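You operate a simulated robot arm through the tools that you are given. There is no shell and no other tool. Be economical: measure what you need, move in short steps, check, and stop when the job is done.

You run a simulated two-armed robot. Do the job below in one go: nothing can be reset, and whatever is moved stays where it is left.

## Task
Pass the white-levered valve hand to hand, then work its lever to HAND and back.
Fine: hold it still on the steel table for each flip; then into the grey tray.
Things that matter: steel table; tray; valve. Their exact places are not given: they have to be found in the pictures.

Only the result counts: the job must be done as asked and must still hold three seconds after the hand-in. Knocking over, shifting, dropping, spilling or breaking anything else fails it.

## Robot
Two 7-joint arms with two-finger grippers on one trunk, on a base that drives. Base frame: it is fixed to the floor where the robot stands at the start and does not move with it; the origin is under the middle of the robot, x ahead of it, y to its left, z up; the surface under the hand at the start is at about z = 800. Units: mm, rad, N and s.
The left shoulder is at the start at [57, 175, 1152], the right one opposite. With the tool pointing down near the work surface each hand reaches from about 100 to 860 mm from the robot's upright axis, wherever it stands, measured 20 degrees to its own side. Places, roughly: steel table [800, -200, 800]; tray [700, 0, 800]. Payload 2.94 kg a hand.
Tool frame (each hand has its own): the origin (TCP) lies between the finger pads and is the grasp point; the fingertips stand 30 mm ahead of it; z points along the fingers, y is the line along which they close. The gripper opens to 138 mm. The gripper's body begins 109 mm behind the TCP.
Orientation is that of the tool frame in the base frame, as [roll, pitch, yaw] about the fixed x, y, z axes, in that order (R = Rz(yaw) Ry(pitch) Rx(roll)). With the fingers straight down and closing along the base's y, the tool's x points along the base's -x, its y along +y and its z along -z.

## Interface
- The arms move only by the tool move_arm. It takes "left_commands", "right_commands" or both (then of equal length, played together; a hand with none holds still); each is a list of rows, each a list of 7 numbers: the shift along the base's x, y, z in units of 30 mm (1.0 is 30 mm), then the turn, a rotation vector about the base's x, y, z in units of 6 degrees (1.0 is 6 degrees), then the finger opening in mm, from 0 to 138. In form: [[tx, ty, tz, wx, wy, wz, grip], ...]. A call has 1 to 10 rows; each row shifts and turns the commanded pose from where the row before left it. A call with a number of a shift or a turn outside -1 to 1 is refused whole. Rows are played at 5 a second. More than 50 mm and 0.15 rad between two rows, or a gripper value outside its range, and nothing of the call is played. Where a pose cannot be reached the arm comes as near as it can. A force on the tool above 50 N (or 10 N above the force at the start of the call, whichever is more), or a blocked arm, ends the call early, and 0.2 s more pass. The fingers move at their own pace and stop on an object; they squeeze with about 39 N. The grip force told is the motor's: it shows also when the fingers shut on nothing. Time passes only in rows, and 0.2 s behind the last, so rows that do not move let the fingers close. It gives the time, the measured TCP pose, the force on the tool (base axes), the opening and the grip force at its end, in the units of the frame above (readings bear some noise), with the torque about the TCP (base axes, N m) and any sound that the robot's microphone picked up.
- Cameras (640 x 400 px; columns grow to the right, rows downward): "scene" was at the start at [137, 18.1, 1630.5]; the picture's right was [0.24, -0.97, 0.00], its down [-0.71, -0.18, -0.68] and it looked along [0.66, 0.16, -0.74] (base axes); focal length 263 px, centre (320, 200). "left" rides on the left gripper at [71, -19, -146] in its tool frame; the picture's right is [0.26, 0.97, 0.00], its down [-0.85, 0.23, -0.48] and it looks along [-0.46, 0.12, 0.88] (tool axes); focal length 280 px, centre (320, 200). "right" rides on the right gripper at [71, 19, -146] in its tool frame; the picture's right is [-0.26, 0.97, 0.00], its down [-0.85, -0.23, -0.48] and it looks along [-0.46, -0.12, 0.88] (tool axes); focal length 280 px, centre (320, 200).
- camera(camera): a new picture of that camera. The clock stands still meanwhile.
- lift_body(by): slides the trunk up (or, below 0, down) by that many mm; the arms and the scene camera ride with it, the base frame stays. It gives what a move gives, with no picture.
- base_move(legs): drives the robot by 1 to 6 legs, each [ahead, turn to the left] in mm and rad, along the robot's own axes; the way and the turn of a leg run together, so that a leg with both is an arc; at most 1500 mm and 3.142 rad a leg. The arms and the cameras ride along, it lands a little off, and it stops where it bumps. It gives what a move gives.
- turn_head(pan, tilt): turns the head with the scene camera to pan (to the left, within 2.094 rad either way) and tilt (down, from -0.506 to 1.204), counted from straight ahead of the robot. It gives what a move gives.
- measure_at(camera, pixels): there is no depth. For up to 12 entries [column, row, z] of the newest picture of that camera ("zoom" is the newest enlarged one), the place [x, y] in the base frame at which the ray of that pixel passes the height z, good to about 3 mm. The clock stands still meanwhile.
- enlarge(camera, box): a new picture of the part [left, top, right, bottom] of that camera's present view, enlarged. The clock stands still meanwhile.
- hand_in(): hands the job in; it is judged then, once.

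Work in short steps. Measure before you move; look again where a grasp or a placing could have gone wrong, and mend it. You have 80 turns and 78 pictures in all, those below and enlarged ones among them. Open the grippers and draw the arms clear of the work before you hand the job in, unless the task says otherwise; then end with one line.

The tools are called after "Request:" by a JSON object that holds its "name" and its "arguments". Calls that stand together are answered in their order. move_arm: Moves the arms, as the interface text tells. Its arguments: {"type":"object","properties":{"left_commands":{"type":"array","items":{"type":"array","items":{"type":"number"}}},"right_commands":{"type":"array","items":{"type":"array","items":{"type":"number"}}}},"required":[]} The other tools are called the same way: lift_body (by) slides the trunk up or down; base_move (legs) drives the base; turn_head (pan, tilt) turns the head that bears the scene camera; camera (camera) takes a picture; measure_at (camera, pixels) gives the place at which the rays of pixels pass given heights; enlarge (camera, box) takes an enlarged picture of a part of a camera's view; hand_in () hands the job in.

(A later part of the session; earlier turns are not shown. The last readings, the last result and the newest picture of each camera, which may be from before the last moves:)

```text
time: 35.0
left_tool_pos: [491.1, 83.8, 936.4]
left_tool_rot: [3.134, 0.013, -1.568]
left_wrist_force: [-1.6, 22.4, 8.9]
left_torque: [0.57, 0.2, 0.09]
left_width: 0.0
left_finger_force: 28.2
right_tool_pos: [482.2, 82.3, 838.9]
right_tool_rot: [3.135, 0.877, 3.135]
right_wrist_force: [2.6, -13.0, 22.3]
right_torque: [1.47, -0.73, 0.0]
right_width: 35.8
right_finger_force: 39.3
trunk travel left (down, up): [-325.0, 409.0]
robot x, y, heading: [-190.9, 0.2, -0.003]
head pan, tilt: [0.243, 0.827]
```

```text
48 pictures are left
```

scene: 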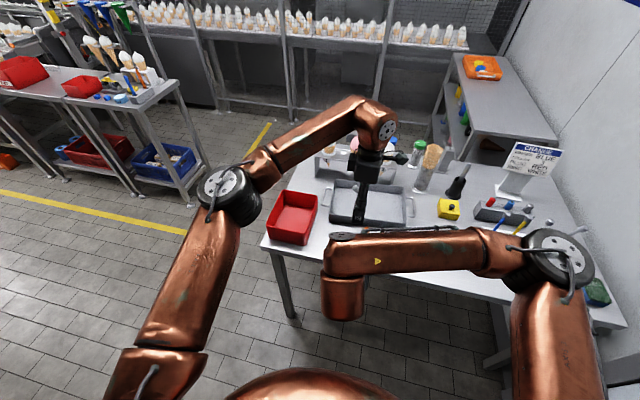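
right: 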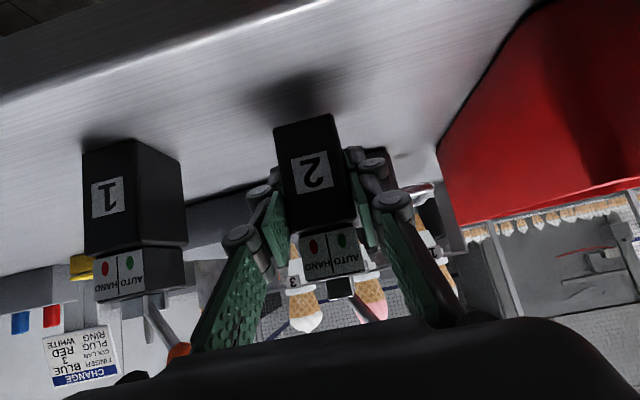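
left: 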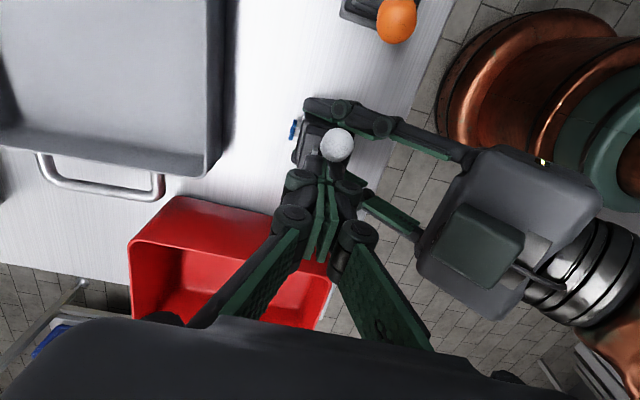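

22 N resistance with the knob at about y 62, the mirrored position. I back off to see whether it stays.

Request:
{"name": "move_arm", "arguments": {"left_commands": [[0, 0.3, 0, 0, 0, 0, 0], [0, 0.7, 0, 0, 0, 0, 0], [0, 0.9, 0, 0, 0, 0, 0]]}}

Request:
{"name": "enlarge", "arguments": {"camera": "left", "box": [270, 40, 414, 130]}}

```text
time: 35.9
left_tool_pos: [492.5, 135.6, 936.5]
left_tool_rot: [3.133, 0.005, -1.576]
left_wrist_force: [0.1, -0.4, -0.1]
left_torque: [0.02, 0.0, -0.06]
left_width: 0.0
left_finger_force: 28.4
right_tool_pos: [482.4, 84.1, 837.8]
right_tool_rot: [3.134, 0.878, 3.137]
right_wrist_force: [2.7, -4.0, 18.7]
right_torque: [-0.55, -0.66, -0.11]
right_width: 35.3
right_finger_force: 38.7
trunk travel left (down, up): [-325.0, 409.0]
robot x, y, heading: [-190.8, -0.7, -0.006]
head pan, tilt: [0.243, 0.827]
```

```text
4.44 times, centred on (342, 85) of left
```

zoom: 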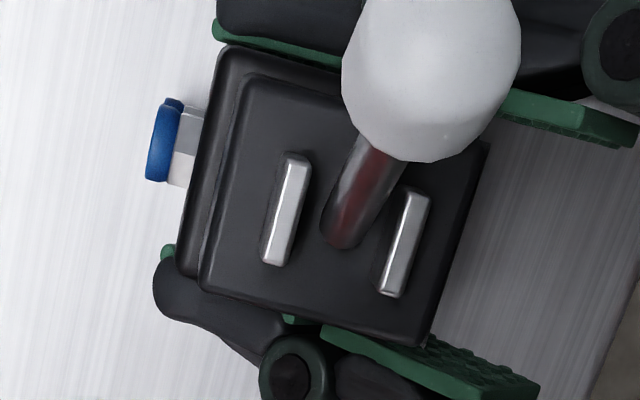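

The lever stays on the HAND side. I measure the knob to see that it is at full throw (mirror ≈62).

Request:
{"name": "measure_at", "arguments": {"camera": "zoom", "pixels": [[430, 75, 925], [340, 235, 885], [225, 50, 868], [485, 150, 868]]}}

Request:
{"name": "enlarge", "arguments": {"camera": "scene", "box": [290, 180, 410, 260]}}

```text
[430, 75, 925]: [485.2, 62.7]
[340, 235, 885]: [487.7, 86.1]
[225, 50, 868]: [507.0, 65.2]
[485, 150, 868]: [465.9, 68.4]
```

```text
5.00 times, centred on (350, 220) of scene
```

zoom: 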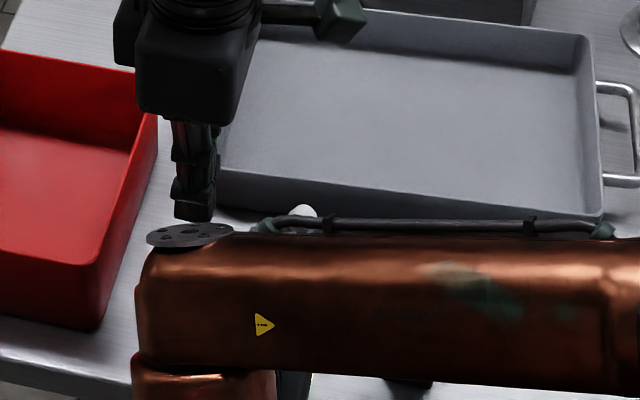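

HAND position confirmed (y≈62.7). Now over the top to the -y side at y≈32, between the knob and the orange valve's knob.

Request:
{"name": "move_arm", "arguments": {"left_commands": [[0, 0, 0.85, 0, 0, 0, 0], [0, 0, 0.85, 0, 0, 0, 0], [0, 0, 0.85, 0, 0, 0, 0], [0, -0.863, 0, 0, 0, 0, 0], [0, -0.863, 0, 0, 0, 0, 0], [0, -0.863, 0, 0, 0, 0, 0], [0, -0.863, 0, 0, 0, 0, 0]]}}

Request:
{"name": "camera", "arguments": {"camera": "left"}}

```text
time: 37.5
left_tool_pos: [490.9, 30.9, 1013.4]
left_tool_rot: [3.132, 0.009, -1.572]
left_wrist_force: [0.2, -0.2, -0.3]
left_torque: [0.02, 0.0, 0.01]
left_width: 0.0
left_finger_force: 28.8
right_tool_pos: [483.1, 84.0, 838.2]
right_tool_rot: [3.13, 0.876, 3.139]
right_wrist_force: [-2.0, -1.1, 11.5]
right_torque: [-0.31, -0.34, -0.02]
right_width: 35.1
right_finger_force: 38.8
trunk travel left (down, up): [-325.0, 409.0]
robot x, y, heading: [-193.8, 1.0, -0.004]
head pan, tilt: [0.243, 0.827]
```

```text
45 pictures are left
```

left: 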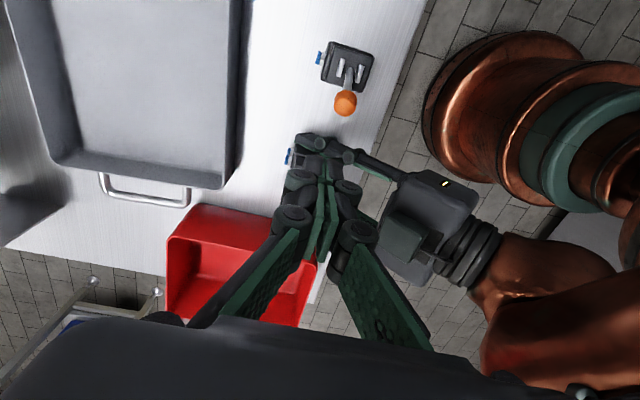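

The valve hides behind my fingers; I check where the orange knob (345,102) is before descending.

Request:
{"name": "measure_at", "arguments": {"camera": "left", "pixels": [[345, 103, 925], [345, 113, 925]]}}

```text
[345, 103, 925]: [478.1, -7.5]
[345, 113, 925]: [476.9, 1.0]
```

Orange knob's edge is at y≈2, white's at ≈52; the finger at 31±12 fits. I descend.

Request:
{"name": "move_arm", "arguments": {"left_commands": [[0, 0, -0.9, 0, 0, 0, 0], [0, 0, -0.9, 0, 0, 0, 0], [0, 0, -0.77, 0, 0, 0, 0], [0, 0.3, 0, 0, 0, 0, 0], [0, 0.3, 0, 0, 0, 0, 0], [0, 0.3, 0, 0, 0, 0, 0], [0, 0.3, 0, 0, 0, 0, 0]]}}

Request:
{"name": "camera", "arguments": {"camera": "left"}}

```text
time: 39.0
left_tool_pos: [490.9, 69.2, 935.9]
left_tool_rot: [3.134, 0.008, -1.571]
left_wrist_force: [0.6, -0.2, 0.0]
left_torque: [-0.02, 0.03, 0.0]
left_width: 0.2
left_finger_force: 28.5
right_tool_pos: [482.8, 82.4, 838.0]
right_tool_rot: [3.132, 0.875, 3.139]
right_wrist_force: [-1.7, 1.3, 9.0]
right_torque: [-0.09, -0.18, 0.0]
right_width: 34.9
right_finger_force: 39.4
trunk travel left (down, up): [-325.0, 409.0]
robot x, y, heading: [-191.4, -2.4, -0.001]
head pan, tilt: [0.243, 0.827]
```

```text
44 pictures are left
```

left: 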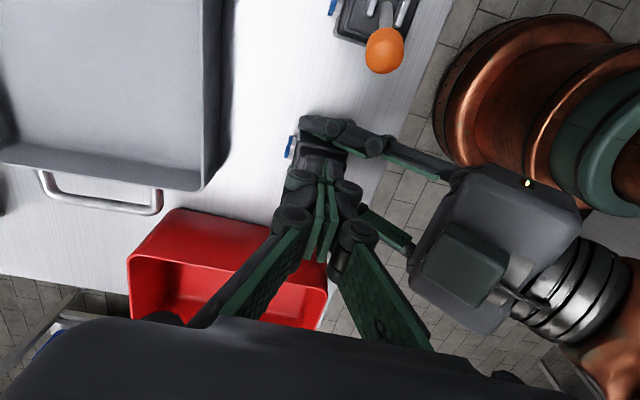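

Continue to y≈83, mirroring the first push.

Request:
{"name": "move_arm", "arguments": {"left_commands": [[0, 0.2, 0, 0, 0, 0, 0], [0, 0.15, 0, 0, 0, 0, 0], [0, 0.15, 0, 0, 0, 0, 0]]}}

```text
time: 39.9
left_tool_pos: [491.7, 82.3, 935.8]
left_tool_rot: [3.133, 0.003, -1.576]
left_wrist_force: [-3.0, -15.6, 7.1]
left_torque: [-0.37, 0.13, 0.03]
left_width: 0.0
left_finger_force: 28.8
right_tool_pos: [484.4, 85.0, 838.1]
right_tool_rot: [3.133, 0.878, 3.138]
right_wrist_force: [3.9, 12.9, 1.0]
right_torque: [-1.11, -0.12, 0.05]
right_width: 35.4
right_finger_force: 39.4
trunk travel left (down, up): [-325.0, 409.0]
robot x, y, heading: [-188.9, 0.0, -0.001]
head pan, tilt: [0.243, 0.827]
```

At the stop (15.6 N). I back off, rise, and look.

Request:
{"name": "move_arm", "arguments": {"left_commands": [[0, -0.5, 0, 0, 0, 0, 0], [0, -0.7, 0.3, 0, 0, 0, 0], [0, 0, 0.9, 0, 0, 0, 0], [0, 0, 0.9, 0, 0, 0, 0], [0, 0, 0.9, 0, 0, 0, 0], [0, -0.5, 0.9, 0, 0, 0, 0], [0, -0.5, 0.9, 0, 0, 0, 0], [0, -0.5, 0.9, 0, 0, 0, 0]]}}

Request:
{"name": "camera", "arguments": {"camera": "left"}}

```text
time: 41.6
left_tool_pos: [489.2, 2.0, 1105.1]
left_tool_rot: [3.133, 0.007, -1.572]
left_wrist_force: [0.1, -1.0, 0.0]
left_torque: [0.01, -0.02, -0.01]
left_width: 0.1
left_finger_force: 28.6
right_tool_pos: [483.3, 83.9, 837.6]
right_tool_rot: [3.132, 0.874, 3.136]
right_wrist_force: [-0.8, -2.5, 7.2]
right_torque: [0.06, -0.15, -0.03]
right_width: 35.3
right_finger_force: 39.2
trunk travel left (down, up): [-325.0, 409.0]
robot x, y, heading: [-190.0, 0.4, -0.002]
head pan, tilt: [0.243, 0.827]
```

```text
43 pictures are left
```

left: 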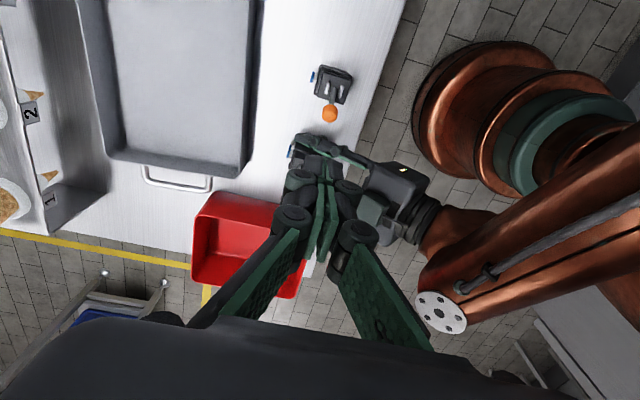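

My fingers hide it; I open them for a view.

Request:
{"name": "move_arm", "arguments": {"left_commands": [[0, 0.3, 0.5, 0, 0, 0, 60], [0, 0.3, 0.5, 0, 0, 0, 100], [0, 0, 0, 0, 0, 0, 110], [0, 0, 0, 0, 0, 0, 110]]}}

Request:
{"name": "enlarge", "arguments": {"camera": "left", "box": [260, 80, 404, 170]}}

```text
time: 42.6
left_tool_pos: [491.5, 20.4, 1134.4]
left_tool_rot: [3.133, 0.006, -1.572]
left_wrist_force: [0.2, -0.9, -1.1]
left_torque: [0.03, 0.0, -0.01]
left_width: 83.7
left_finger_force: 0.1
right_tool_pos: [483.3, 84.4, 836.7]
right_tool_rot: [3.132, 0.873, 3.138]
right_wrist_force: [1.0, 0.1, 3.5]
right_torque: [0.1, -0.13, 0.01]
right_width: 35.3
right_finger_force: 39.1
trunk travel left (down, up): [-325.0, 409.0]
robot x, y, heading: [-187.3, -0.1, -0.004]
head pan, tilt: [0.243, 0.827]
```

```text
4.44 times, centred on (332, 125) of left
```

zoom: 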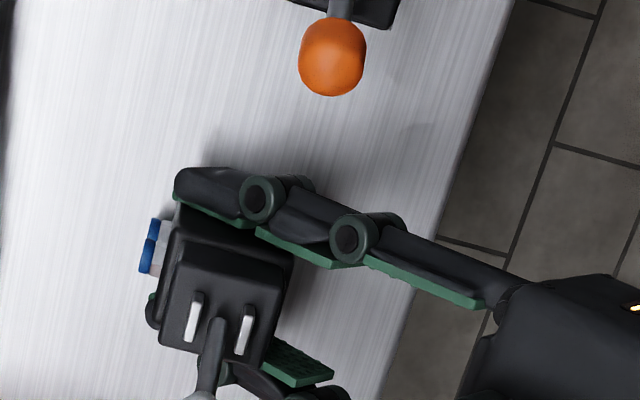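

The lever is back on the AUTO side. One check of its throw.

Request:
{"name": "enlarge", "arguments": {"camera": "left", "box": [250, 110, 394, 200]}}

```text
4.44 times, centred on (322, 155) of left
```

zoom: 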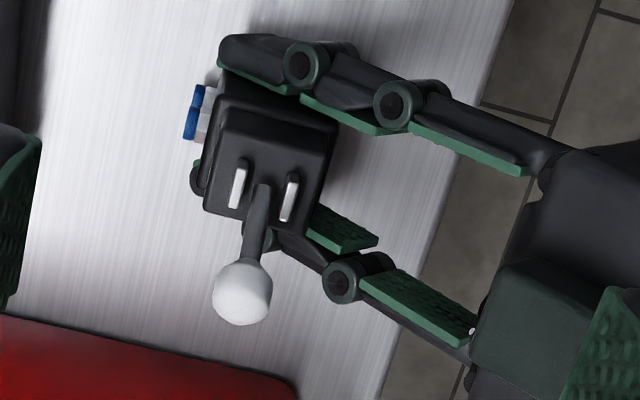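

Request:
{"name": "measure_at", "arguments": {"camera": "zoom", "pixels": [[242, 293, 925], [262, 190, 885]]}}

Request:
{"name": "measure_at", "arguments": {"camera": "scene", "pixels": [[330, 213, 805], [405, 222, 805], [400, 190, 805], [340, 185, 805]]}}

```text
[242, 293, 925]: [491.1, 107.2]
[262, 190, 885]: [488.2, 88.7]
```

```text
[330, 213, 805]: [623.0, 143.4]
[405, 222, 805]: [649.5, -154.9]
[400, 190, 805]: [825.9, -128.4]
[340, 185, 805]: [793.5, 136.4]
```

Lever fully back at AUTO (knob y≈107). Now left goes up and out to +y, and right lifts the valve 120 mm.

Request:
{"name": "move_arm", "arguments": {"left_commands": [[0, 0, 0.9, 0, 0, 0, 110], [0, 0, 0.9, 0, 0, 0, 110], [0, 0.6, 0.6, 0, 0, 0, 110], [0, 0.9, 0, 0, 0, 0, 110], [0, 0.9, 0, 0, 0, 0, 110], [0, 0.9, 0, 0, 0, 0, 110], [0, 0.9, 0, 0, 0, 0, 110], [0, 0.9, 0, 0, 0, 0, 110], [0, 0.9, 0, 0, 0, 0, 110]], "right_commands": [[0, 0, 0, 0, 0, 0, 20], [0, 0, 0, 0, 0, 0, 20], [0, 0, 0.5, 0, 0, 0, 20], [0, 0, 0.7, 0, 0, 0, 20], [0, 0, 0.7, 0, 0, 0, 20], [0, 0, 0.7, 0, 0, 0, 20], [0, 0, 0.7, 0, 0, 0, 20], [0, 0, 0.7, 0, 0, 0, 20], [0, 0, 0, 0, 0, 0, 20]]}}

Request:
{"name": "base_move", "arguments": {"legs": [[120, 0]]}}

Request:
{"name": "camera", "arguments": {"camera": "scene"}}

```text
time: 44.6
left_tool_pos: [493.3, 203.0, 1208.1]
left_tool_rot: [3.132, 0.005, -1.572]
left_wrist_force: [-1.0, 0.1, 0.2]
left_torque: [-0.05, 0.0, 0.01]
left_width: 109.9
left_finger_force: 0.0
right_tool_pos: [484.0, 84.5, 957.0]
right_tool_rot: [3.133, 0.875, 3.139]
right_wrist_force: [-0.9, 0.1, -0.3]
right_torque: [0.0, 0.07, -0.02]
right_width: 35.0
right_finger_force: 39.5
trunk travel left (down, up): [-325.0, 409.0]
robot x, y, heading: [-193.0, 0.4, -0.001]
head pan, tilt: [0.243, 0.827]
```

```text
time: 46.3
left_tool_pos: [615.4, 248.1, 1302.9]
left_tool_rot: [3.119, -0.29, -1.39]
left_wrist_force: [1.0, 0.1, -2.3]
left_torque: [-0.05, 0.15, -0.04]
left_width: 110.5
left_finger_force: 0.0
right_tool_pos: [590.5, 100.7, 1039.8]
right_tool_rot: [2.987, 1.028, 3.003]
right_wrist_force: [-1.7, 0.4, 0.3]
right_torque: [-0.1, -0.07, -0.09]
right_width: 35.3
right_finger_force: 39.2
trunk travel left (down, up): [-325.0, 409.0]
robot x, y, heading: [-68.6, 3.2, 0.003]
head pan, tilt: [0.243, 0.827]
stopped in leg 1: the robot was blocked; the commanded pose is now the measured one
```

```text
40 pictures are left
```

scene: 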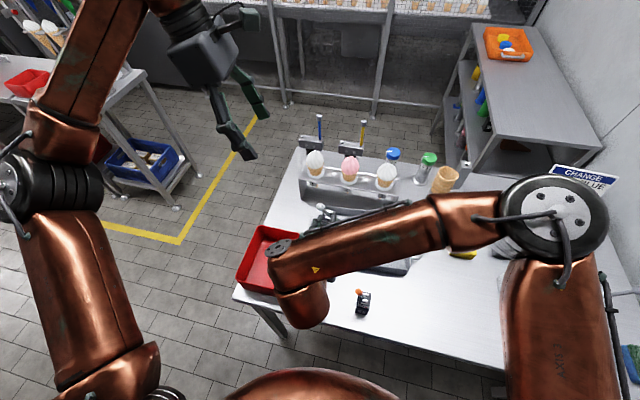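

The base reports a block and both arms' poses have shifted upward oddly. I take a still reading before anything else.

Request:
{"name": "move_arm", "arguments": {"right_commands": [[0, 0, 0, 0, 0, 0, 20], [0, 0, 0, 0, 0, 0, 20]]}}

Request:
{"name": "camera", "arguments": {"camera": "scene"}}

Request:
{"name": "camera", "arguments": {"camera": "right"}}

```text
time: 46.6
left_tool_pos: [518.9, 258.0, 1386.1]
left_tool_rot: [-3.072, -0.441, -1.414]
left_wrist_force: [2.0, -1.7, -1.0]
left_torque: [-0.03, 0.2, -0.08]
left_width: 110.5
left_finger_force: 0.0
right_tool_pos: [484.9, 124.4, 1091.8]
right_tool_rot: [2.933, 1.109, 3.06]
right_wrist_force: [0.0, -0.4, -1.9]
right_torque: [-0.01, -0.05, -0.05]
right_width: 34.9
right_finger_force: 39.0
trunk travel left (down, up): [-325.0, 409.0]
robot x, y, heading: [-67.0, -2.5, 0.007]
head pan, tilt: [0.243, 0.827]
stopped in row 1 (left hand): the arm was blocked; the commanded pose is now the measured one
```

```text
39 pictures are left
```

scene: 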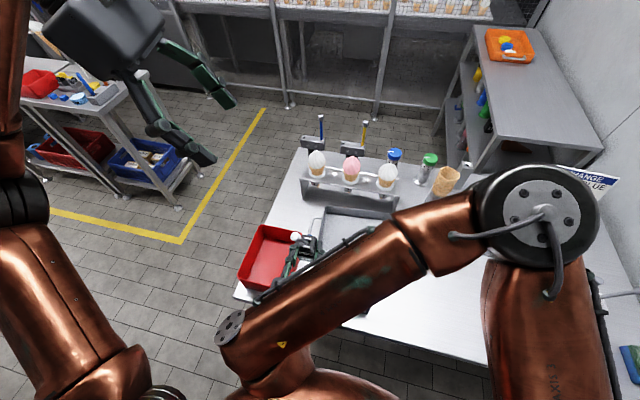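

```text
38 pictures are left
```

right: 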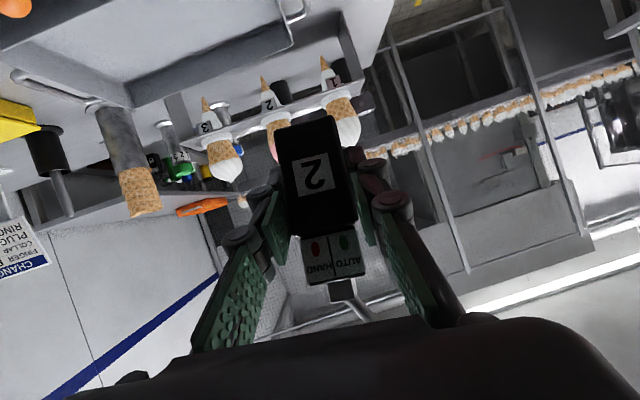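

The arms swung after the jolt; the valve is still in the right grip. I wait with a still row to see whether things settle.

Request:
{"name": "move_arm", "arguments": {"right_commands": [[0, 0, 0, 0, 0, 0, 20]], "left_commands": [[0, 0, 0, 0, 0, 0, 110]]}}

```text
time: 47.0
left_tool_pos: [346.2, 275.5, 1437.8]
left_tool_rot: [-2.945, -0.513, -1.458]
left_wrist_force: [4.0, -1.5, -3.2]
left_torque: [-0.07, 0.38, -0.19]
left_width: 110.5
left_finger_force: 0.0
right_tool_pos: [350.8, 134.8, 1142.8]
right_tool_rot: [2.764, 1.193, 2.907]
right_wrist_force: [0.4, 1.0, -3.0]
right_torque: [0.0, -0.07, -0.04]
right_width: 35.1
right_finger_force: 39.4
trunk travel left (down, up): [-325.0, 409.0]
robot x, y, heading: [-69.9, 0.7, 0.01]
head pan, tilt: [0.243, 0.827]
stopped in row 1 (left hand): the arm was blocked; the commanded pose is now the measured one
```

Both hands still drift back and up. I command a counter-motion forward and down to arrest it.

Request:
{"name": "move_arm", "arguments": {"right_commands": [[0.8, 0, -0.4, 0, 0, 0, 20], [0, 0, 0, 0, 0, 0, 20]], "left_commands": [[0.9, 0, -0.3, 0, 0, 0, 110], [0, 0, 0, 0, 0, 0, 110]]}}

Request:
{"name": "camera", "arguments": {"camera": "scene"}}

```text
time: 47.3
left_tool_pos: [217.2, 269.7, 1454.6]
left_tool_rot: [-2.835, -0.486, -1.479]
left_wrist_force: [2.0, -1.8, 3.8]
left_torque: [0.37, 0.38, -0.16]
left_width: 110.2
left_finger_force: 0.1
right_tool_pos: [242.9, 136.8, 1177.1]
right_tool_rot: [2.603, 1.296, 2.752]
right_wrist_force: [3.7, -0.8, -6.3]
right_torque: [0.08, -0.63, 0.37]
right_width: 35.3
right_finger_force: 38.8
trunk travel left (down, up): [-325.0, 409.0]
robot x, y, heading: [-69.4, -0.3, 0.009]
head pan, tilt: [0.243, 0.827]
stopped in row 1 (left hand): the arm was blocked; the commanded pose is now the measured one
```

```text
37 pictures are left
```

scene: 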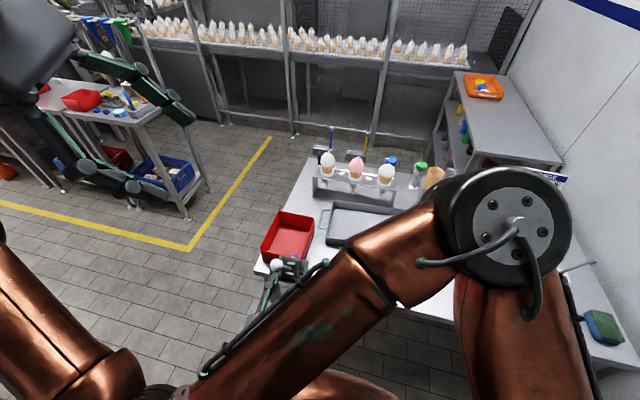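

Still drifting, each call ends early on the block check. I let time pass with a head turn (same angles) so that the controllers can settle.

Request:
{"name": "turn_head", "arguments": {"pan": 0.243, "tilt": 0.827}}

Request:
{"name": "camera", "arguments": {"camera": "scene"}}

```text
time: 47.9
left_tool_pos: [372.0, 273.7, 1418.7]
left_tool_rot: [-2.967, -0.468, -1.413]
left_wrist_force: [-3.4, -0.2, -0.8]
left_torque: [0.02, -0.41, 0.26]
left_width: 109.8
left_finger_force: 0.1
right_tool_pos: [391.0, 129.8, 1150.9]
right_tool_rot: [2.621, 1.185, 2.702]
right_wrist_force: [-15.3, -7.4, -8.4]
right_torque: [0.44, -1.24, 0.86]
right_width: 35.1
right_finger_force: 38.1
trunk travel left (down, up): [-325.0, 409.0]
robot x, y, heading: [-66.5, 2.1, 0.012]
head pan, tilt: [0.243, 0.827]
```

```text
36 pictures are left
```

scene: 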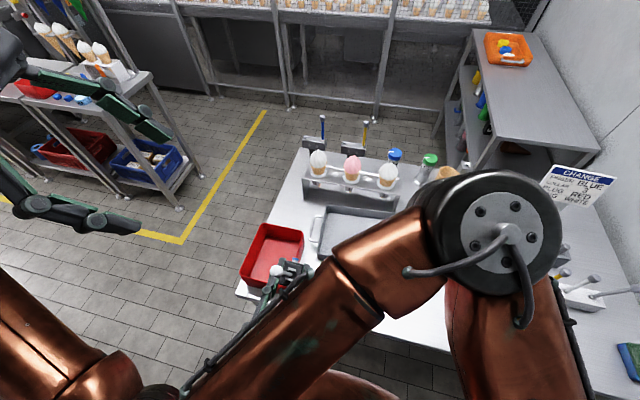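

It's swinging back – an oscillation after the jolt. I let it settle more.

Request:
{"name": "turn_head", "arguments": {"pan": 0.243, "tilt": 0.827}}

Request:
{"name": "turn_head", "arguments": {"pan": 0.243, "tilt": 0.827}}

Request:
{"name": "turn_head", "arguments": {"pan": 0.243, "tilt": 0.827}}

```text
time: 48.5
left_tool_pos: [269.5, 283.6, 1442.8]
left_tool_rot: [-2.846, -0.511, -1.468]
left_wrist_force: [2.6, -0.6, -0.4]
left_torque: [-0.05, 0.19, -0.08]
left_width: 109.9
left_finger_force: 0.0
right_tool_pos: [302.8, 148.7, 1167.3]
right_tool_rot: [2.538, 1.207, 2.674]
right_wrist_force: [123.1, 14.6, -56.9]
right_torque: [-0.58, -12.05, -4.65]
right_width: 35.2
right_finger_force: 39.0
trunk travel left (down, up): [-325.0, 409.0]
robot x, y, heading: [-70.8, -0.9, 0.012]
head pan, tilt: [0.243, 0.827]
```

```text
time: 49.1
left_tool_pos: [334.0, 270.8, 1419.0]
left_tool_rot: [-2.941, -0.478, -1.426]
left_wrist_force: [2.6, -0.1, -2.5]
left_torque: [-0.17, 0.25, -0.15]
left_width: 109.7
left_finger_force: 0.2
right_tool_pos: [337.2, 127.1, 1132.0]
right_tool_rot: [2.77, 1.235, 2.904]
right_wrist_force: [1.7, -1.9, -5.2]
right_torque: [0.12, -0.17, 0.2]
right_width: 35.4
right_finger_force: 39.0
trunk travel left (down, up): [-325.0, 409.0]
robot x, y, heading: [-66.8, 3.2, 0.009]
head pan, tilt: [0.243, 0.827]
```

```text
time: 49.7
left_tool_pos: [342.9, 290.8, 1433.4]
left_tool_rot: [-2.89, -0.516, -1.451]
left_wrist_force: [0.9, 0.9, 0.5]
left_torque: [-0.09, 0.02, -0.06]
left_width: 110.1
left_finger_force: 0.1
right_tool_pos: [368.9, 154.8, 1154.9]
right_tool_rot: [2.582, 1.158, 2.718]
right_wrist_force: [110.9, -17.3, 32.8]
right_torque: [0.41, 5.98, 1.77]
right_width: 35.0
right_finger_force: 38.9
trunk travel left (down, up): [-325.0, 409.0]
robot x, y, heading: [-67.4, -2.9, 0.005]
head pan, tilt: [0.243, 0.827]
```

The right hand is being struck (≈110 N) — something is in contact. I look from both hand cameras.

Request:
{"name": "camera", "arguments": {"camera": "scene"}}

Request:
{"name": "camera", "arguments": {"camera": "left"}}

Request:
{"name": "camera", "arguments": {"camera": "right"}}

```text
35 pictures are left
```

scene: 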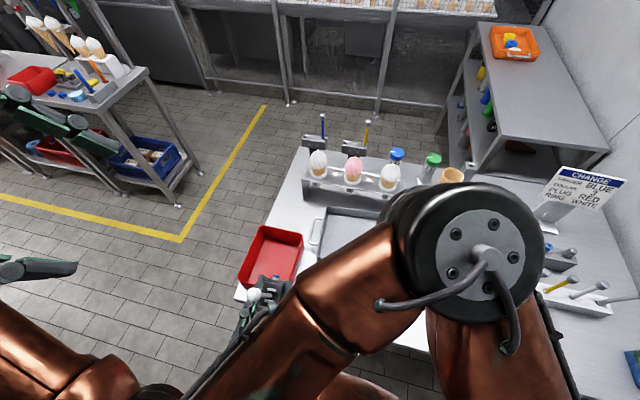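

```text
34 pictures are left
```

left: 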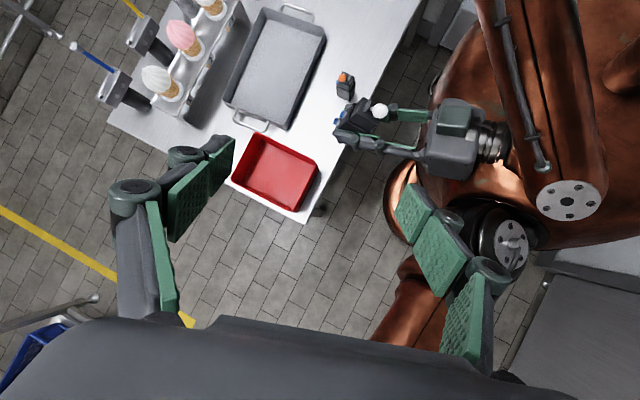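

```text
33 pictures are left
```

right: 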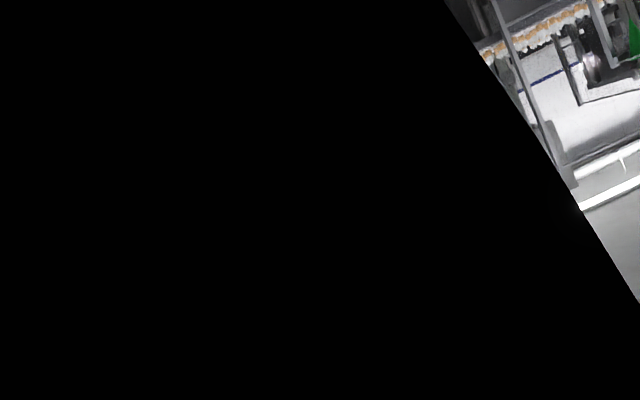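

The right wrist camera is jammed against the left arm's shoulder link (black view), which drives the shaking. I move the right hand forward and to its own side, away from it.

Request:
{"name": "move_arm", "arguments": {"right_commands": [[0.7, -0.9, 0, 0, 0, 0, 20], [0.7, -0.9, 0, 0, 0, 0, 20], [0.7, -0.9, 0, 0, 0, 0, 20], [0.7, -0.9, 0, 0, 0, 0, 20]]}}

```text
time: 50.0
left_tool_pos: [160.5, 284.4, 1438.2]
left_tool_rot: [-2.674, -0.507, -1.598]
left_wrist_force: [-4.8, 0.0, 0.1]
left_torque: [0.05, -0.58, 0.34]
left_width: 109.6
left_finger_force: 0.0
right_tool_pos: [305.1, 120.9, 1192.6]
right_tool_rot: [2.268, 1.232, 2.286]
right_wrist_force: [295.3, -168.8, 171.9]
right_torque: [2.78, 23.04, 17.91]
right_width: 35.3
right_finger_force: 39.1
trunk travel left (down, up): [-325.0, 409.0]
robot x, y, heading: [-71.4, -0.6, 0.01]
head pan, tilt: [0.243, 0.827]
stopped in row 1 (left hand): the arm was blocked; the commanded pose is now the measured one
```

I move both apart: left to +y/forward, right to -y/forward.

Request:
{"name": "move_arm", "arguments": {"right_commands": [[0.7, -0.9, -0.2, 0, 0, 0, 20], [0.7, -0.9, -0.2, 0, 0, 0, 20], [0.7, -0.9, -0.2, 0, 0, 0, 20]], "left_commands": [[0.9, 0.8, 0, 0, 0, 0, 110], [0.9, 0.8, 0, 0, 0, 0, 110], [0.9, 0.8, 0, 0, 0, 0, 110]]}}

Request:
{"name": "turn_head", "arguments": {"pan": 0.243, "tilt": 0.827}}

```text
time: 50.4
left_tool_pos: [-15.8, 286.5, 1464.3]
left_tool_rot: [-2.529, -0.517, -1.67]
left_wrist_force: [-1.3, 0.8, 2.7]
left_torque: [0.06, 0.02, -0.12]
left_width: 110.2
left_finger_force: 0.3
right_tool_pos: [157.6, 112.2, 1233.0]
right_tool_rot: [1.78, 1.26, 1.786]
right_wrist_force: [240.8, -169.1, 232.6]
right_torque: [3.06, 28.09, 17.25]
right_width: 35.2
right_finger_force: 39.1
trunk travel left (down, up): [-325.0, 409.0]
robot x, y, heading: [-70.5, -1.4, 0.011]
head pan, tilt: [0.243, 0.827]
stopped in row 1 (left hand): the arm was blocked; the commanded pose is now the measured one
```

```text
time: 51.0
left_tool_pos: [173.4, 287.2, 1445.8]
left_tool_rot: [-2.695, -0.513, -1.592]
left_wrist_force: [-5.5, -7.6, 4.2]
left_torque: [1.01, -0.44, 0.67]
left_width: 110.1
left_finger_force: 0.1
right_tool_pos: [295.5, 118.1, 1195.5]
right_tool_rot: [2.192, 1.205, 2.206]
right_wrist_force: [-4.0, -6.6, -14.0]
right_torque: [0.19, -1.24, 0.7]
right_width: 35.3
right_finger_force: 38.9
trunk travel left (down, up): [-325.0, 409.0]
robot x, y, heading: [-66.2, 0.8, 0.016]
head pan, tilt: [0.243, 0.827]
```

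Now momentarily calm (right force ≈15 N). I look again to see which links touch.

Request:
{"name": "camera", "arguments": {"camera": "left"}}

Request:
{"name": "camera", "arguments": {"camera": "right"}}

Request:
{"name": "camera", "arguments": {"camera": "scene"}}

```text
32 pictures are left
```

left: 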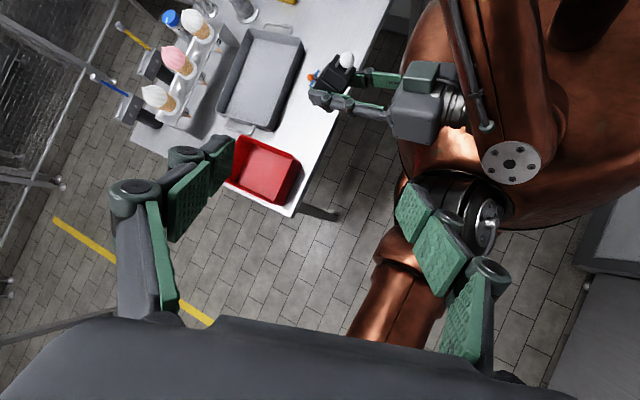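

```text
31 pictures are left
```

right: 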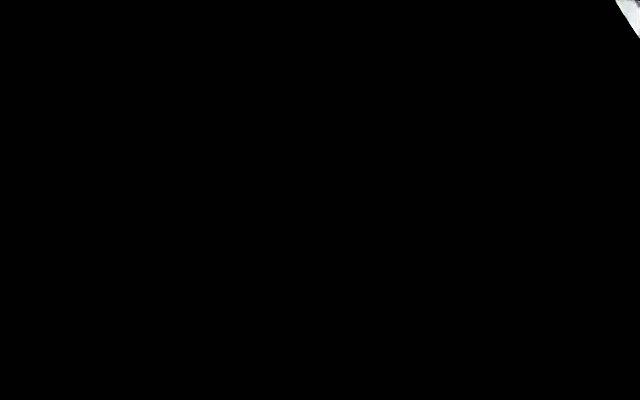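

```text
30 pictures are left
```

scene: 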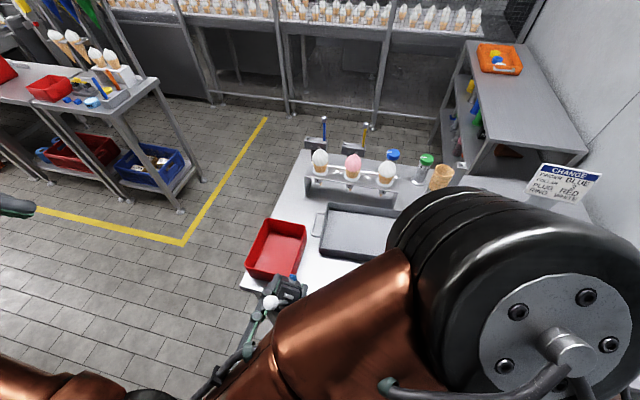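

The right wrist camera (underside) is wedged on the left elbow wheel below it. I lift the right hand up and forward off it.

Request:
{"name": "move_arm", "arguments": {"right_commands": [[0.5, -0.3, 1, 0, 0, 0, 20], [0.5, -0.3, 1, 0, 0, 0, 20], [0.5, -0.3, 1, 0, 0, 0, 20], [0.5, -0.3, 1, 0, 0, 0, 20]]}}

Request:
{"name": "turn_head", "arguments": {"pan": 0.243, "tilt": 0.827}}

```text
time: 51.2
left_tool_pos: [152.0, 288.8, 1441.4]
left_tool_rot: [-2.672, -0.522, -1.646]
left_wrist_force: [-1.1, -0.5, -0.2]
left_torque: [0.0, -0.05, 0.04]
left_width: 110.1
left_finger_force: 0.1
right_tool_pos: [343.7, 93.5, 1219.8]
right_tool_rot: [1.883, 1.212, 1.765]
right_wrist_force: [330.4, -98.7, 277.8]
right_torque: [-6.56, 40.53, 18.14]
right_width: 35.2
right_finger_force: 39.5
trunk travel left (down, up): [-325.0, 409.0]
robot x, y, heading: [-68.8, -0.4, 0.007]
head pan, tilt: [0.243, 0.827]
stopped in row 1 (right hand): the force on the tool passed its limit at 158 N (the readings are from after the stop); the commanded pose is now the measured one
```

```text
time: 51.8
left_tool_pos: [-7.3, 289.0, 1444.6]
left_tool_rot: [-2.543, -0.528, -1.669]
left_wrist_force: [1.8, -0.5, -2.3]
left_torque: [-0.11, -0.02, -0.03]
left_width: 109.8
left_finger_force: 0.1
right_tool_pos: [195.2, 96.6, 1238.4]
right_tool_rot: [1.584, 1.205, 1.497]
right_wrist_force: [254.2, -84.4, 256.3]
right_torque: [8.71, 26.34, -1.89]
right_width: 35.5
right_finger_force: 39.0
trunk travel left (down, up): [-325.0, 409.0]
robot x, y, heading: [-66.6, -0.6, 0.006]
head pan, tilt: [0.243, 0.827]
```

The contact pushes the right hand along (+x,-y,+z). I follow that with the right hand while taking the left outward (+y).

Request:
{"name": "move_arm", "arguments": {"right_commands": [[0.7, -0.7, 0.6, 0, 0, 0, 20], [0.7, -0.7, 0.6, 0, 0, 0, 20], [0.7, -0.7, 0.6, 0, 0, 0, 20]], "left_commands": [[0, 1, -0.3, 0, 0, 0, 110], [0, 1, -0.3, 0, 0, 0, 110], [0, 1, -0.3, 0, 0, 0, 110]]}}

Request:
{"name": "move_arm", "arguments": {"right_commands": [[0.7, -0.7, 0.6, 0, 0, 0, 20], [0.7, -0.7, 0.6, 0, 0, 0, 20], [0.7, -0.7, 0.6, 0, 0, 0, 20]], "left_commands": [[0, 1, -0.3, 0, 0, 0, 110], [0, 1, -0.3, 0, 0, 0, 110], [0, 1, -0.3, 0, 0, 0, 110]]}}

Request:
{"name": "camera", "arguments": {"camera": "left"}}

```text
time: 52.8
left_tool_pos: [80.1, 328.5, 1426.2]
left_tool_rot: [-2.554, -0.646, -1.66]
left_wrist_force: [37.4, -2.5, 3.1]
left_torque: [0.17, 4.32, -1.71]
left_width: 109.9
left_finger_force: 0.2
left hand out of reach, approached as far as the arm can: row 1, 2, 3
right_tool_pos: [369.5, 24.0, 1250.6]
right_tool_rot: [1.796, 1.25, 1.601]
right_wrist_force: [6.4, -3.5, -1.2]
right_torque: [0.04, 0.05, 0.07]
right_width: 35.2
right_finger_force: 38.9
trunk travel left (down, up): [-325.0, 409.0]
robot x, y, heading: [-65.3, 0.2, 0.004]
head pan, tilt: [0.243, 0.827]
stopped in row 3 (left hand): the arm was blocked; the commanded pose is now the measured one
```

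```text
time: 53.1
left_tool_pos: [-52.3, 337.6, 1434.9]
left_tool_rot: [-2.484, -0.716, -1.779]
left_wrist_force: [54.3, 35.4, -8.7]
left_torque: [-2.99, 3.44, -6.37]
left_width: 110.1
left_finger_force: 0.0
right_tool_pos: [248.6, 41.3, 1242.3]
right_tool_rot: [1.81, 1.231, 1.621]
right_wrist_force: [106.4, 80.4, 284.1]
right_torque: [1.57, 48.57, -14.52]
right_width: 35.3
right_finger_force: 39.0
trunk travel left (down, up): [-325.0, 409.0]
robot x, y, heading: [-65.5, 0.7, 0.002]
head pan, tilt: [0.243, 0.827]
stopped in row 1 (left hand): the arm was blocked; the commanded pose is now the measured one
```

```text
29 pictures are left
```

left: 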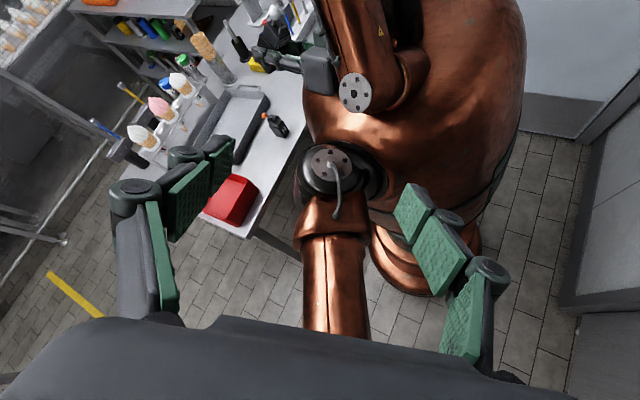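

Right is now separated from the left elbow in the picture. Let it settle and read.

Request:
{"name": "turn_head", "arguments": {"pan": 0.243, "tilt": 0.827}}

Request:
{"name": "turn_head", "arguments": {"pan": 0.243, "tilt": 0.827}}

```text
time: 53.7
left_tool_pos: [-73.6, 321.0, 1417.2]
left_tool_rot: [-2.31, -0.514, -1.917]
left_wrist_force: [-3.0, -0.9, 0.9]
left_torque: [0.1, -0.16, 0.21]
left_width: 109.9
left_finger_force: 0.0
right_tool_pos: [252.5, 27.4, 1265.0]
right_tool_rot: [1.504, 1.268, 1.357]
right_wrist_force: [-2.4, -0.4, -0.9]
right_torque: [0.02, 0.09, 0.1]
right_width: 35.4
right_finger_force: 39.1
trunk travel left (down, up): [-325.0, 409.0]
robot x, y, heading: [-66.8, -1.9, 0.005]
head pan, tilt: [0.243, 0.827]
```

```text
time: 54.3
left_tool_pos: [-27.3, 327.6, 1433.5]
left_tool_rot: [-2.473, -0.698, -1.816]
left_wrist_force: [3.0, 1.2, 1.9]
left_torque: [0.07, 0.31, -0.26]
left_width: 110.1
left_finger_force: 0.0
right_tool_pos: [288.5, 33.5, 1233.2]
right_tool_rot: [2.031, 1.234, 1.842]
right_wrist_force: [170.6, -76.3, 187.3]
right_torque: [-2.31, 31.68, 14.86]
right_width: 35.2
right_finger_force: 39.3
trunk travel left (down, up): [-325.0, 409.0]
robot x, y, heading: [-68.4, -3.2, 0.001]
head pan, tilt: [0.243, 0.827]
```

I continue: right forward/right/up, left forward and outward.

Request:
{"name": "move_arm", "arguments": {"right_commands": [[0.8, -0.8, 0.5, 0, 0, 0, 20], [0.8, -0.8, 0.5, 0, 0, 0, 20], [0.8, -0.8, 0.5, 0, 0, 0, 20], [0.8, -0.8, 0.5, 0, 0, 0, 20]], "left_commands": [[0.9, 0.3, 0, 0, 0, 0, 110], [0.9, 0.3, 0, 0, 0, 0, 110], [0.9, 0.3, 0, 0, 0, 0, 110], [0.9, 0.3, 0, 0, 0, 0, 110]]}}

Request:
{"name": "turn_head", "arguments": {"pan": 0.243, "tilt": 0.827}}

```text
time: 54.7
left_tool_pos: [-207.1, 313.7, 1408.9]
left_tool_rot: [-2.157, -0.462, -2.145]
left_wrist_force: [-66.7, -11.3, -41.2]
left_torque: [-3.25, -7.16, 6.35]
left_width: 109.8
left_finger_force: 0.0
right_tool_pos: [164.3, 3.9, 1256.1]
right_tool_rot: [1.675, 1.291, 1.355]
right_wrist_force: [105.9, -134.8, 386.5]
right_torque: [2.75, 65.14, 21.25]
right_width: 35.3
right_finger_force: 38.8
trunk travel left (down, up): [-325.0, 409.0]
robot x, y, heading: [-65.7, -1.9, 0.004]
head pan, tilt: [0.243, 0.827]
stopped in row 1 (left hand): the arm was blocked; the commanded pose is now the measured one
```

```text
time: 55.3
left_tool_pos: [-31.3, 329.4, 1426.2]
left_tool_rot: [-2.42, -0.578, -2.025]
left_wrist_force: [0.0, 1.5, 1.5]
left_torque: [0.0, 0.09, -0.01]
left_width: 109.7
left_finger_force: 0.2
right_tool_pos: [267.3, 24.3, 1233.6]
right_tool_rot: [1.971, 1.249, 1.744]
right_wrist_force: [-10.3, -7.9, -8.3]
right_torque: [-0.07, -0.9, 1.09]
right_width: 35.1
right_finger_force: 38.7
trunk travel left (down, up): [-325.0, 409.0]
robot x, y, heading: [-63.0, -1.9, 0.008]
head pan, tilt: [0.243, 0.827]
```

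I let the motion die down longer, with several still head calls, then look.

Request:
{"name": "turn_head", "arguments": {"pan": 0.243, "tilt": 0.827}}

Request:
{"name": "turn_head", "arguments": {"pan": 0.243, "tilt": 0.827}}

Request:
{"name": "turn_head", "arguments": {"pan": 0.243, "tilt": 0.827}}

Request:
{"name": "turn_head", "arguments": {"pan": 0.243, "tilt": 0.827}}

Request:
{"name": "camera", "arguments": {"camera": "left"}}

Request:
{"name": "camera", "arguments": {"camera": "right"}}

```text
time: 55.9
left_tool_pos: [-148.0, 326.9, 1434.5]
left_tool_rot: [-2.266, -0.549, -2.148]
left_wrist_force: [13.2, 5.1, 4.9]
left_torque: [0.01, 1.3, -1.54]
left_width: 110.3
left_finger_force: 0.0
right_tool_pos: [186.7, 5.2, 1251.1]
right_tool_rot: [1.686, 1.278, 1.357]
right_wrist_force: [174.4, -154.6, 337.0]
right_torque: [1.31, 53.9, 24.19]
right_width: 35.3
right_finger_force: 38.5
trunk travel left (down, up): [-325.0, 409.0]
robot x, y, heading: [-64.7, -0.7, 0.01]
head pan, tilt: [0.243, 0.827]
```

```text
time: 56.5
left_tool_pos: [-40.9, 328.3, 1428.5]
left_tool_rot: [-2.416, -0.577, -2.028]
left_wrist_force: [4.5, -0.6, 3.8]
left_torque: [0.34, 0.64, -0.39]
left_width: 110.0
left_finger_force: 0.1
right_tool_pos: [256.0, 22.5, 1237.0]
right_tool_rot: [1.94, 1.248, 1.724]
right_wrist_force: [-9.9, -9.0, -9.8]
right_torque: [-0.16, -1.1, 1.37]
right_width: 35.3
right_finger_force: 38.8
trunk travel left (down, up): [-325.0, 409.0]
robot x, y, heading: [-67.2, -3.6, 0.003]
head pan, tilt: [0.243, 0.827]
```

```text
time: 57.1
left_tool_pos: [-153.4, 324.0, 1429.3]
left_tool_rot: [-2.319, -0.603, -1.984]
left_wrist_force: [15.8, 3.6, -9.2]
left_torque: [-1.89, 0.38, 0.17]
left_width: 110.3
left_finger_force: 0.0
right_tool_pos: [162.0, 22.5, 1257.4]
right_tool_rot: [1.724, 1.275, 1.504]
right_wrist_force: [-19.1, 6.2, 151.3]
right_torque: [0.59, 28.07, -1.43]
right_width: 35.3
right_finger_force: 39.2
trunk travel left (down, up): [-325.0, 409.0]
robot x, y, heading: [-67.1, -0.1, 0.012]
head pan, tilt: [0.243, 0.827]
```

```text
time: 57.7
left_tool_pos: [-95.5, 311.9, 1432.4]
left_tool_rot: [-2.33, -0.542, -2.042]
left_wrist_force: [-1.0, -0.1, -24.1]
left_torque: [-2.25, -2.6, 2.56]
left_width: 110.3
left_finger_force: 0.0
right_tool_pos: [225.3, 13.5, 1240.8]
right_tool_rot: [1.918, 1.264, 1.668]
right_wrist_force: [3.6, 42.1, 133.5]
right_torque: [2.18, 24.26, -8.76]
right_width: 35.3
right_finger_force: 38.9
trunk travel left (down, up): [-325.0, 409.0]
robot x, y, heading: [-66.6, 2.4, 0.002]
head pan, tilt: [0.243, 0.827]
```

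```text
28 pictures are left
```

left: 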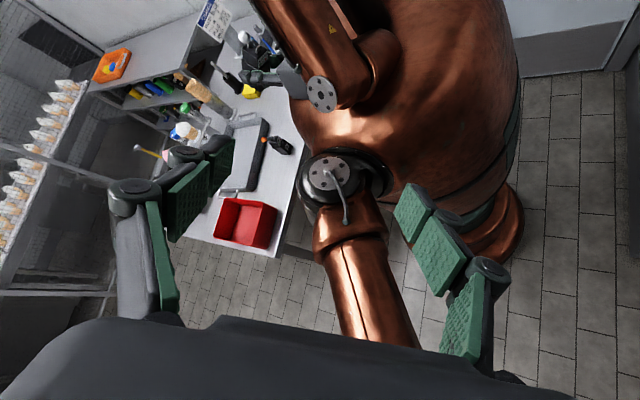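

```text
27 pictures are left
```

right: 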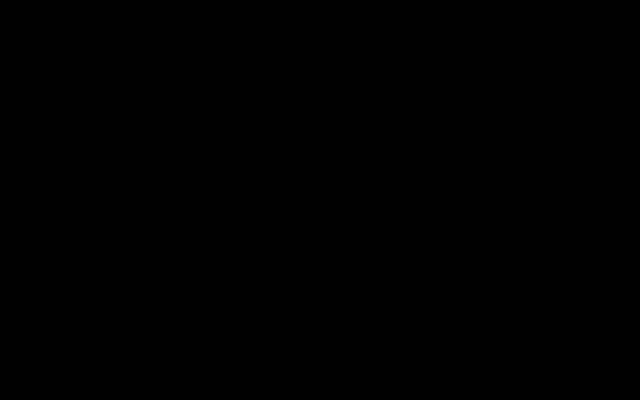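

The right camera (computed at about (82,68,1188)) is pressed into my own torso: the hand has ratcheted back too far. It must go straight forward (+x); I try this for the right hand alone, in repeated calls.

Request:
{"name": "move_arm", "arguments": {"right_commands": [[1, 0, 0, 0, 0, 0, 20], [1, 0, 0, 0, 0, 0, 20], [1, 0, 0, 0, 0, 0, 20], [1, 0, 0, 0, 0, 0, 20], [1, 0, 0, 0, 0, 0, 20]]}}

Request:
{"name": "move_arm", "arguments": {"right_commands": [[1, 0, 0, 0, 0, 0, 20], [1, 0, 0, 0, 0, 0, 20], [1, 0, 0, 0, 0, 0, 20], [1, 0, 0, 0, 0, 0, 20], [1, 0, 0, 0, 0, 0, 20]]}}

Request:
{"name": "turn_head", "arguments": {"pan": 0.243, "tilt": 0.827}}

```text
time: 58.0
left_tool_pos: [-137.7, 332.1, 1418.3]
left_tool_rot: [-2.196, -0.467, -2.131]
left_wrist_force: [-1.1, 0.1, -0.3]
left_torque: [0.0, -0.05, 0.16]
left_width: 110.1
left_finger_force: 0.6
right_tool_pos: [197.4, 29.9, 1244.3]
right_tool_rot: [1.83, 1.27, 1.597]
right_wrist_force: [-1.7, 0.7, -0.6]
right_torque: [0.02, 0.02, 0.04]
right_width: 35.1
right_finger_force: 38.7
trunk travel left (down, up): [-325.0, 409.0]
robot x, y, heading: [-69.0, 1.2, 0.007]
head pan, tilt: [0.243, 0.827]
stopped in row 1 (left hand): the arm was blocked; the commanded pose is now the measured one
```

```text
time: 59.2
left_tool_pos: [-126.1, 324.4, 1420.2]
left_tool_rot: [-2.207, -0.468, -2.127]
left_wrist_force: [0.3, 0.6, 0.9]
left_torque: [0.03, 0.05, 0.0]
left_width: 109.9
left_finger_force: 0.0
right_tool_pos: [356.9, 21.9, 1243.7]
right_tool_rot: [1.85, 1.263, 1.618]
right_wrist_force: [0.3, 0.5, -1.1]
right_torque: [-0.01, 0.0, 0.02]
right_width: 35.0
right_finger_force: 39.2
trunk travel left (down, up): [-325.0, 409.0]
robot x, y, heading: [-66.2, -3.6, 0.011]
head pan, tilt: [0.243, 0.827]
```

```text
time: 59.8
left_tool_pos: [-128.0, 327.1, 1418.7]
left_tool_rot: [-2.203, -0.468, -2.128]
left_wrist_force: [0.2, 0.1, 0.1]
left_torque: [0.01, -0.02, 0.01]
left_width: 110.1
left_finger_force: 0.1
right_tool_pos: [355.6, 23.5, 1244.2]
right_tool_rot: [1.847, 1.265, 1.616]
right_wrist_force: [-1.4, 0.2, -2.2]
right_torque: [0.02, 0.01, -0.04]
right_width: 35.1
right_finger_force: 39.0
trunk travel left (down, up): [-325.0, 409.0]
robot x, y, heading: [-64.8, 1.1, 0.006]
head pan, tilt: [0.243, 0.827]
```

Everything is calm again: no forces, right at (356,23,1244), valve still gripped at 35 mm. I bring the right hand forward while rotating it back to the 50° tilt (rotation vector ≈(-12°,36.8°,18.7°)).

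Request:
{"name": "move_arm", "arguments": {"right_commands": [[1, 0, -0.1, -0.25, 0.766, 0.39, 20], [1, 0, -0.2, -0.25, 0.766, 0.39, 20], [1, 0, -0.2, -0.25, 0.766, 0.39, 20], [1, 0, -0.3, -0.25, 0.766, 0.39, 20], [1, 0, -0.4, -0.25, 0.766, 0.39, 20], [1, 0, -0.5, -0.25, 0.766, 0.39, 20], [1, 0, -0.5, -0.25, 0.766, 0.39, 20], [1, 0, -0.5, -0.25, 0.766, 0.39, 20]]}}

Request:
{"name": "camera", "arguments": {"camera": "scene"}}

Request:
{"name": "camera", "arguments": {"camera": "right"}}

```text
time: 61.6
left_tool_pos: [-125.9, 325.9, 1420.3]
left_tool_rot: [-2.209, -0.469, -2.128]
left_wrist_force: [-1.1, 0.8, -0.1]
left_torque: [0.02, 0.02, 0.02]
left_width: 110.0
left_finger_force: 0.0
right_tool_pos: [598.0, 24.0, 1161.0]
right_tool_rot: [3.141, 0.868, -3.14]
right_wrist_force: [0.9, -0.5, -1.2]
right_torque: [-0.03, 0.06, 0.02]
right_width: 35.1
right_finger_force: 39.0
trunk travel left (down, up): [-325.0, 409.0]
robot x, y, heading: [-65.0, -2.0, 0.002]
head pan, tilt: [0.243, 0.827]
```

```text
26 pictures are left
```

scene: 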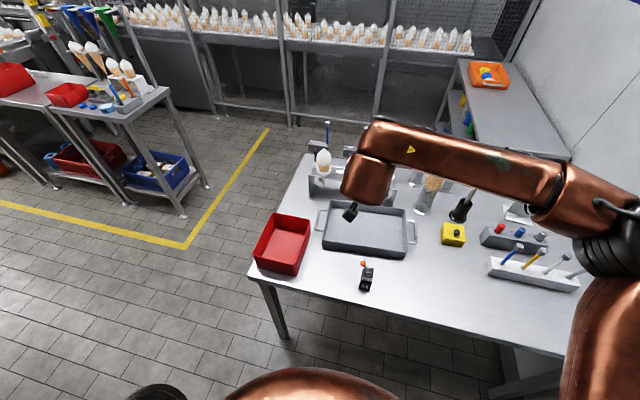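

```text
25 pictures are left
```

right: 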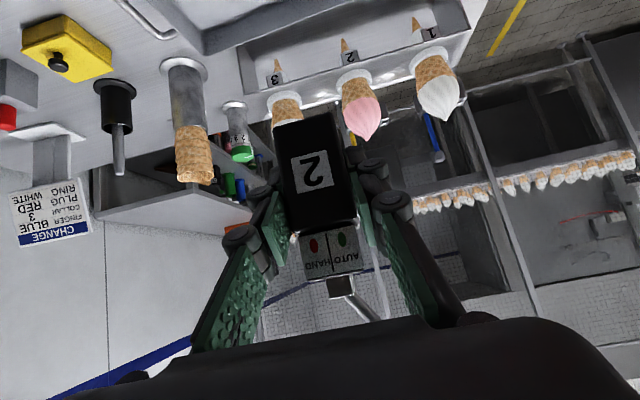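

Orientation restored, valve sits as before with the lever at AUTO, and the table looks undisturbed. I measure the tray corners.

Request:
{"name": "measure_at", "arguments": {"camera": "scene", "pixels": [[327, 235, 803], [404, 247, 803], [402, 212, 803], [322, 250, 803], [406, 259, 803], [323, 240, 835], [407, 249, 835]]}}

Request:
{"name": "enlarge", "arguments": {"camera": "scene", "box": [300, 180, 440, 270]}}

```text
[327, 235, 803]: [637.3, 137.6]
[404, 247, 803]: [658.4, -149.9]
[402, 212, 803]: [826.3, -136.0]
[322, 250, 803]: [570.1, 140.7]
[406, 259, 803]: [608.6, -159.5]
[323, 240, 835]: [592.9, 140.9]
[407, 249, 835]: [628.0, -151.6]
```

```text
4.44 times, centred on (370, 225) of scene
```

zoom: 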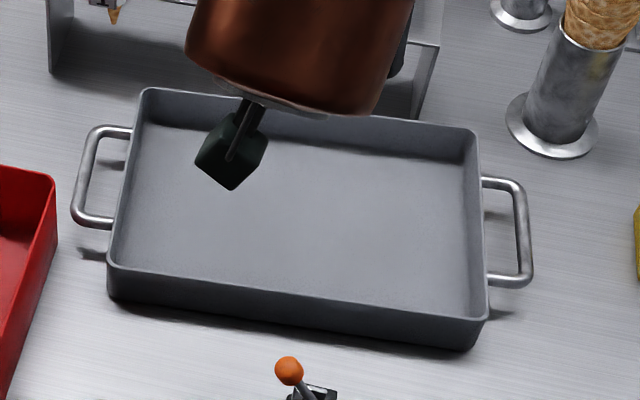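

Tray interior is about x 610–790, y ±145. I move the valve to (705,10) and lower to TCP z≈880.

Request:
{"name": "move_arm", "arguments": {"right_commands": [[0.476, -0.067, -0.9, 0, 0, 0, 20], [0.476, -0.067, -0.9, 0, 0, 0, 20], [0.476, -0.067, -0.9, 0, 0, 0, 20], [0.476, -0.067, -0.9, 0, 0, 0, 20], [0.476, -0.067, -0.9, 0, 0, 0, 20], [0.476, -0.067, -0.9, 0, 0, 0, 20], [0.476, -0.067, -0.9, 0, 0, 0, 20], [0, 0, -0.9, 0, 0, 0, 20], [0, 0, -0.9, 0, 0, 0, 20], [0, 0, -0.9, 0, 0, 0, 20]]}}

Request:
{"name": "camera", "arguments": {"camera": "right"}}

```text
time: 63.8
left_tool_pos: [-126.4, 326.2, 1419.6]
left_tool_rot: [-2.206, -0.47, -2.13]
left_wrist_force: [-0.9, 0.7, 0.7]
left_torque: [-0.02, 0.0, -0.02]
left_width: 109.9
left_finger_force: 0.1
right_tool_pos: [698.0, 8.5, 890.3]
right_tool_rot: [3.138, 0.87, 3.142]
right_wrist_force: [-0.5, 0.5, -1.1]
right_torque: [0.0, 0.05, 0.0]
right_width: 35.3
right_finger_force: 39.1
trunk travel left (down, up): [-325.0, 409.0]
robot x, y, heading: [-65.3, 5.5, 0.006]
head pan, tilt: [0.243, 0.827]
```

```text
23 pictures are left
```

right: 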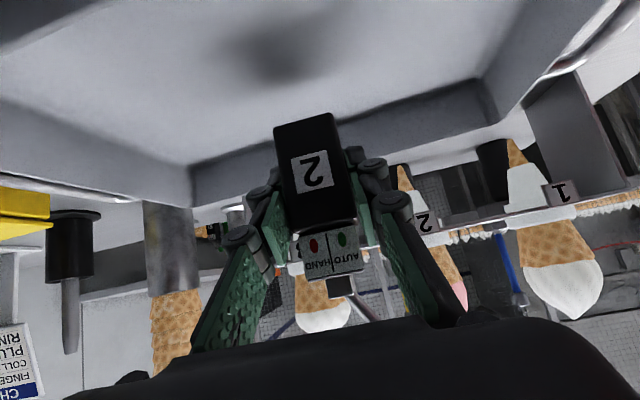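

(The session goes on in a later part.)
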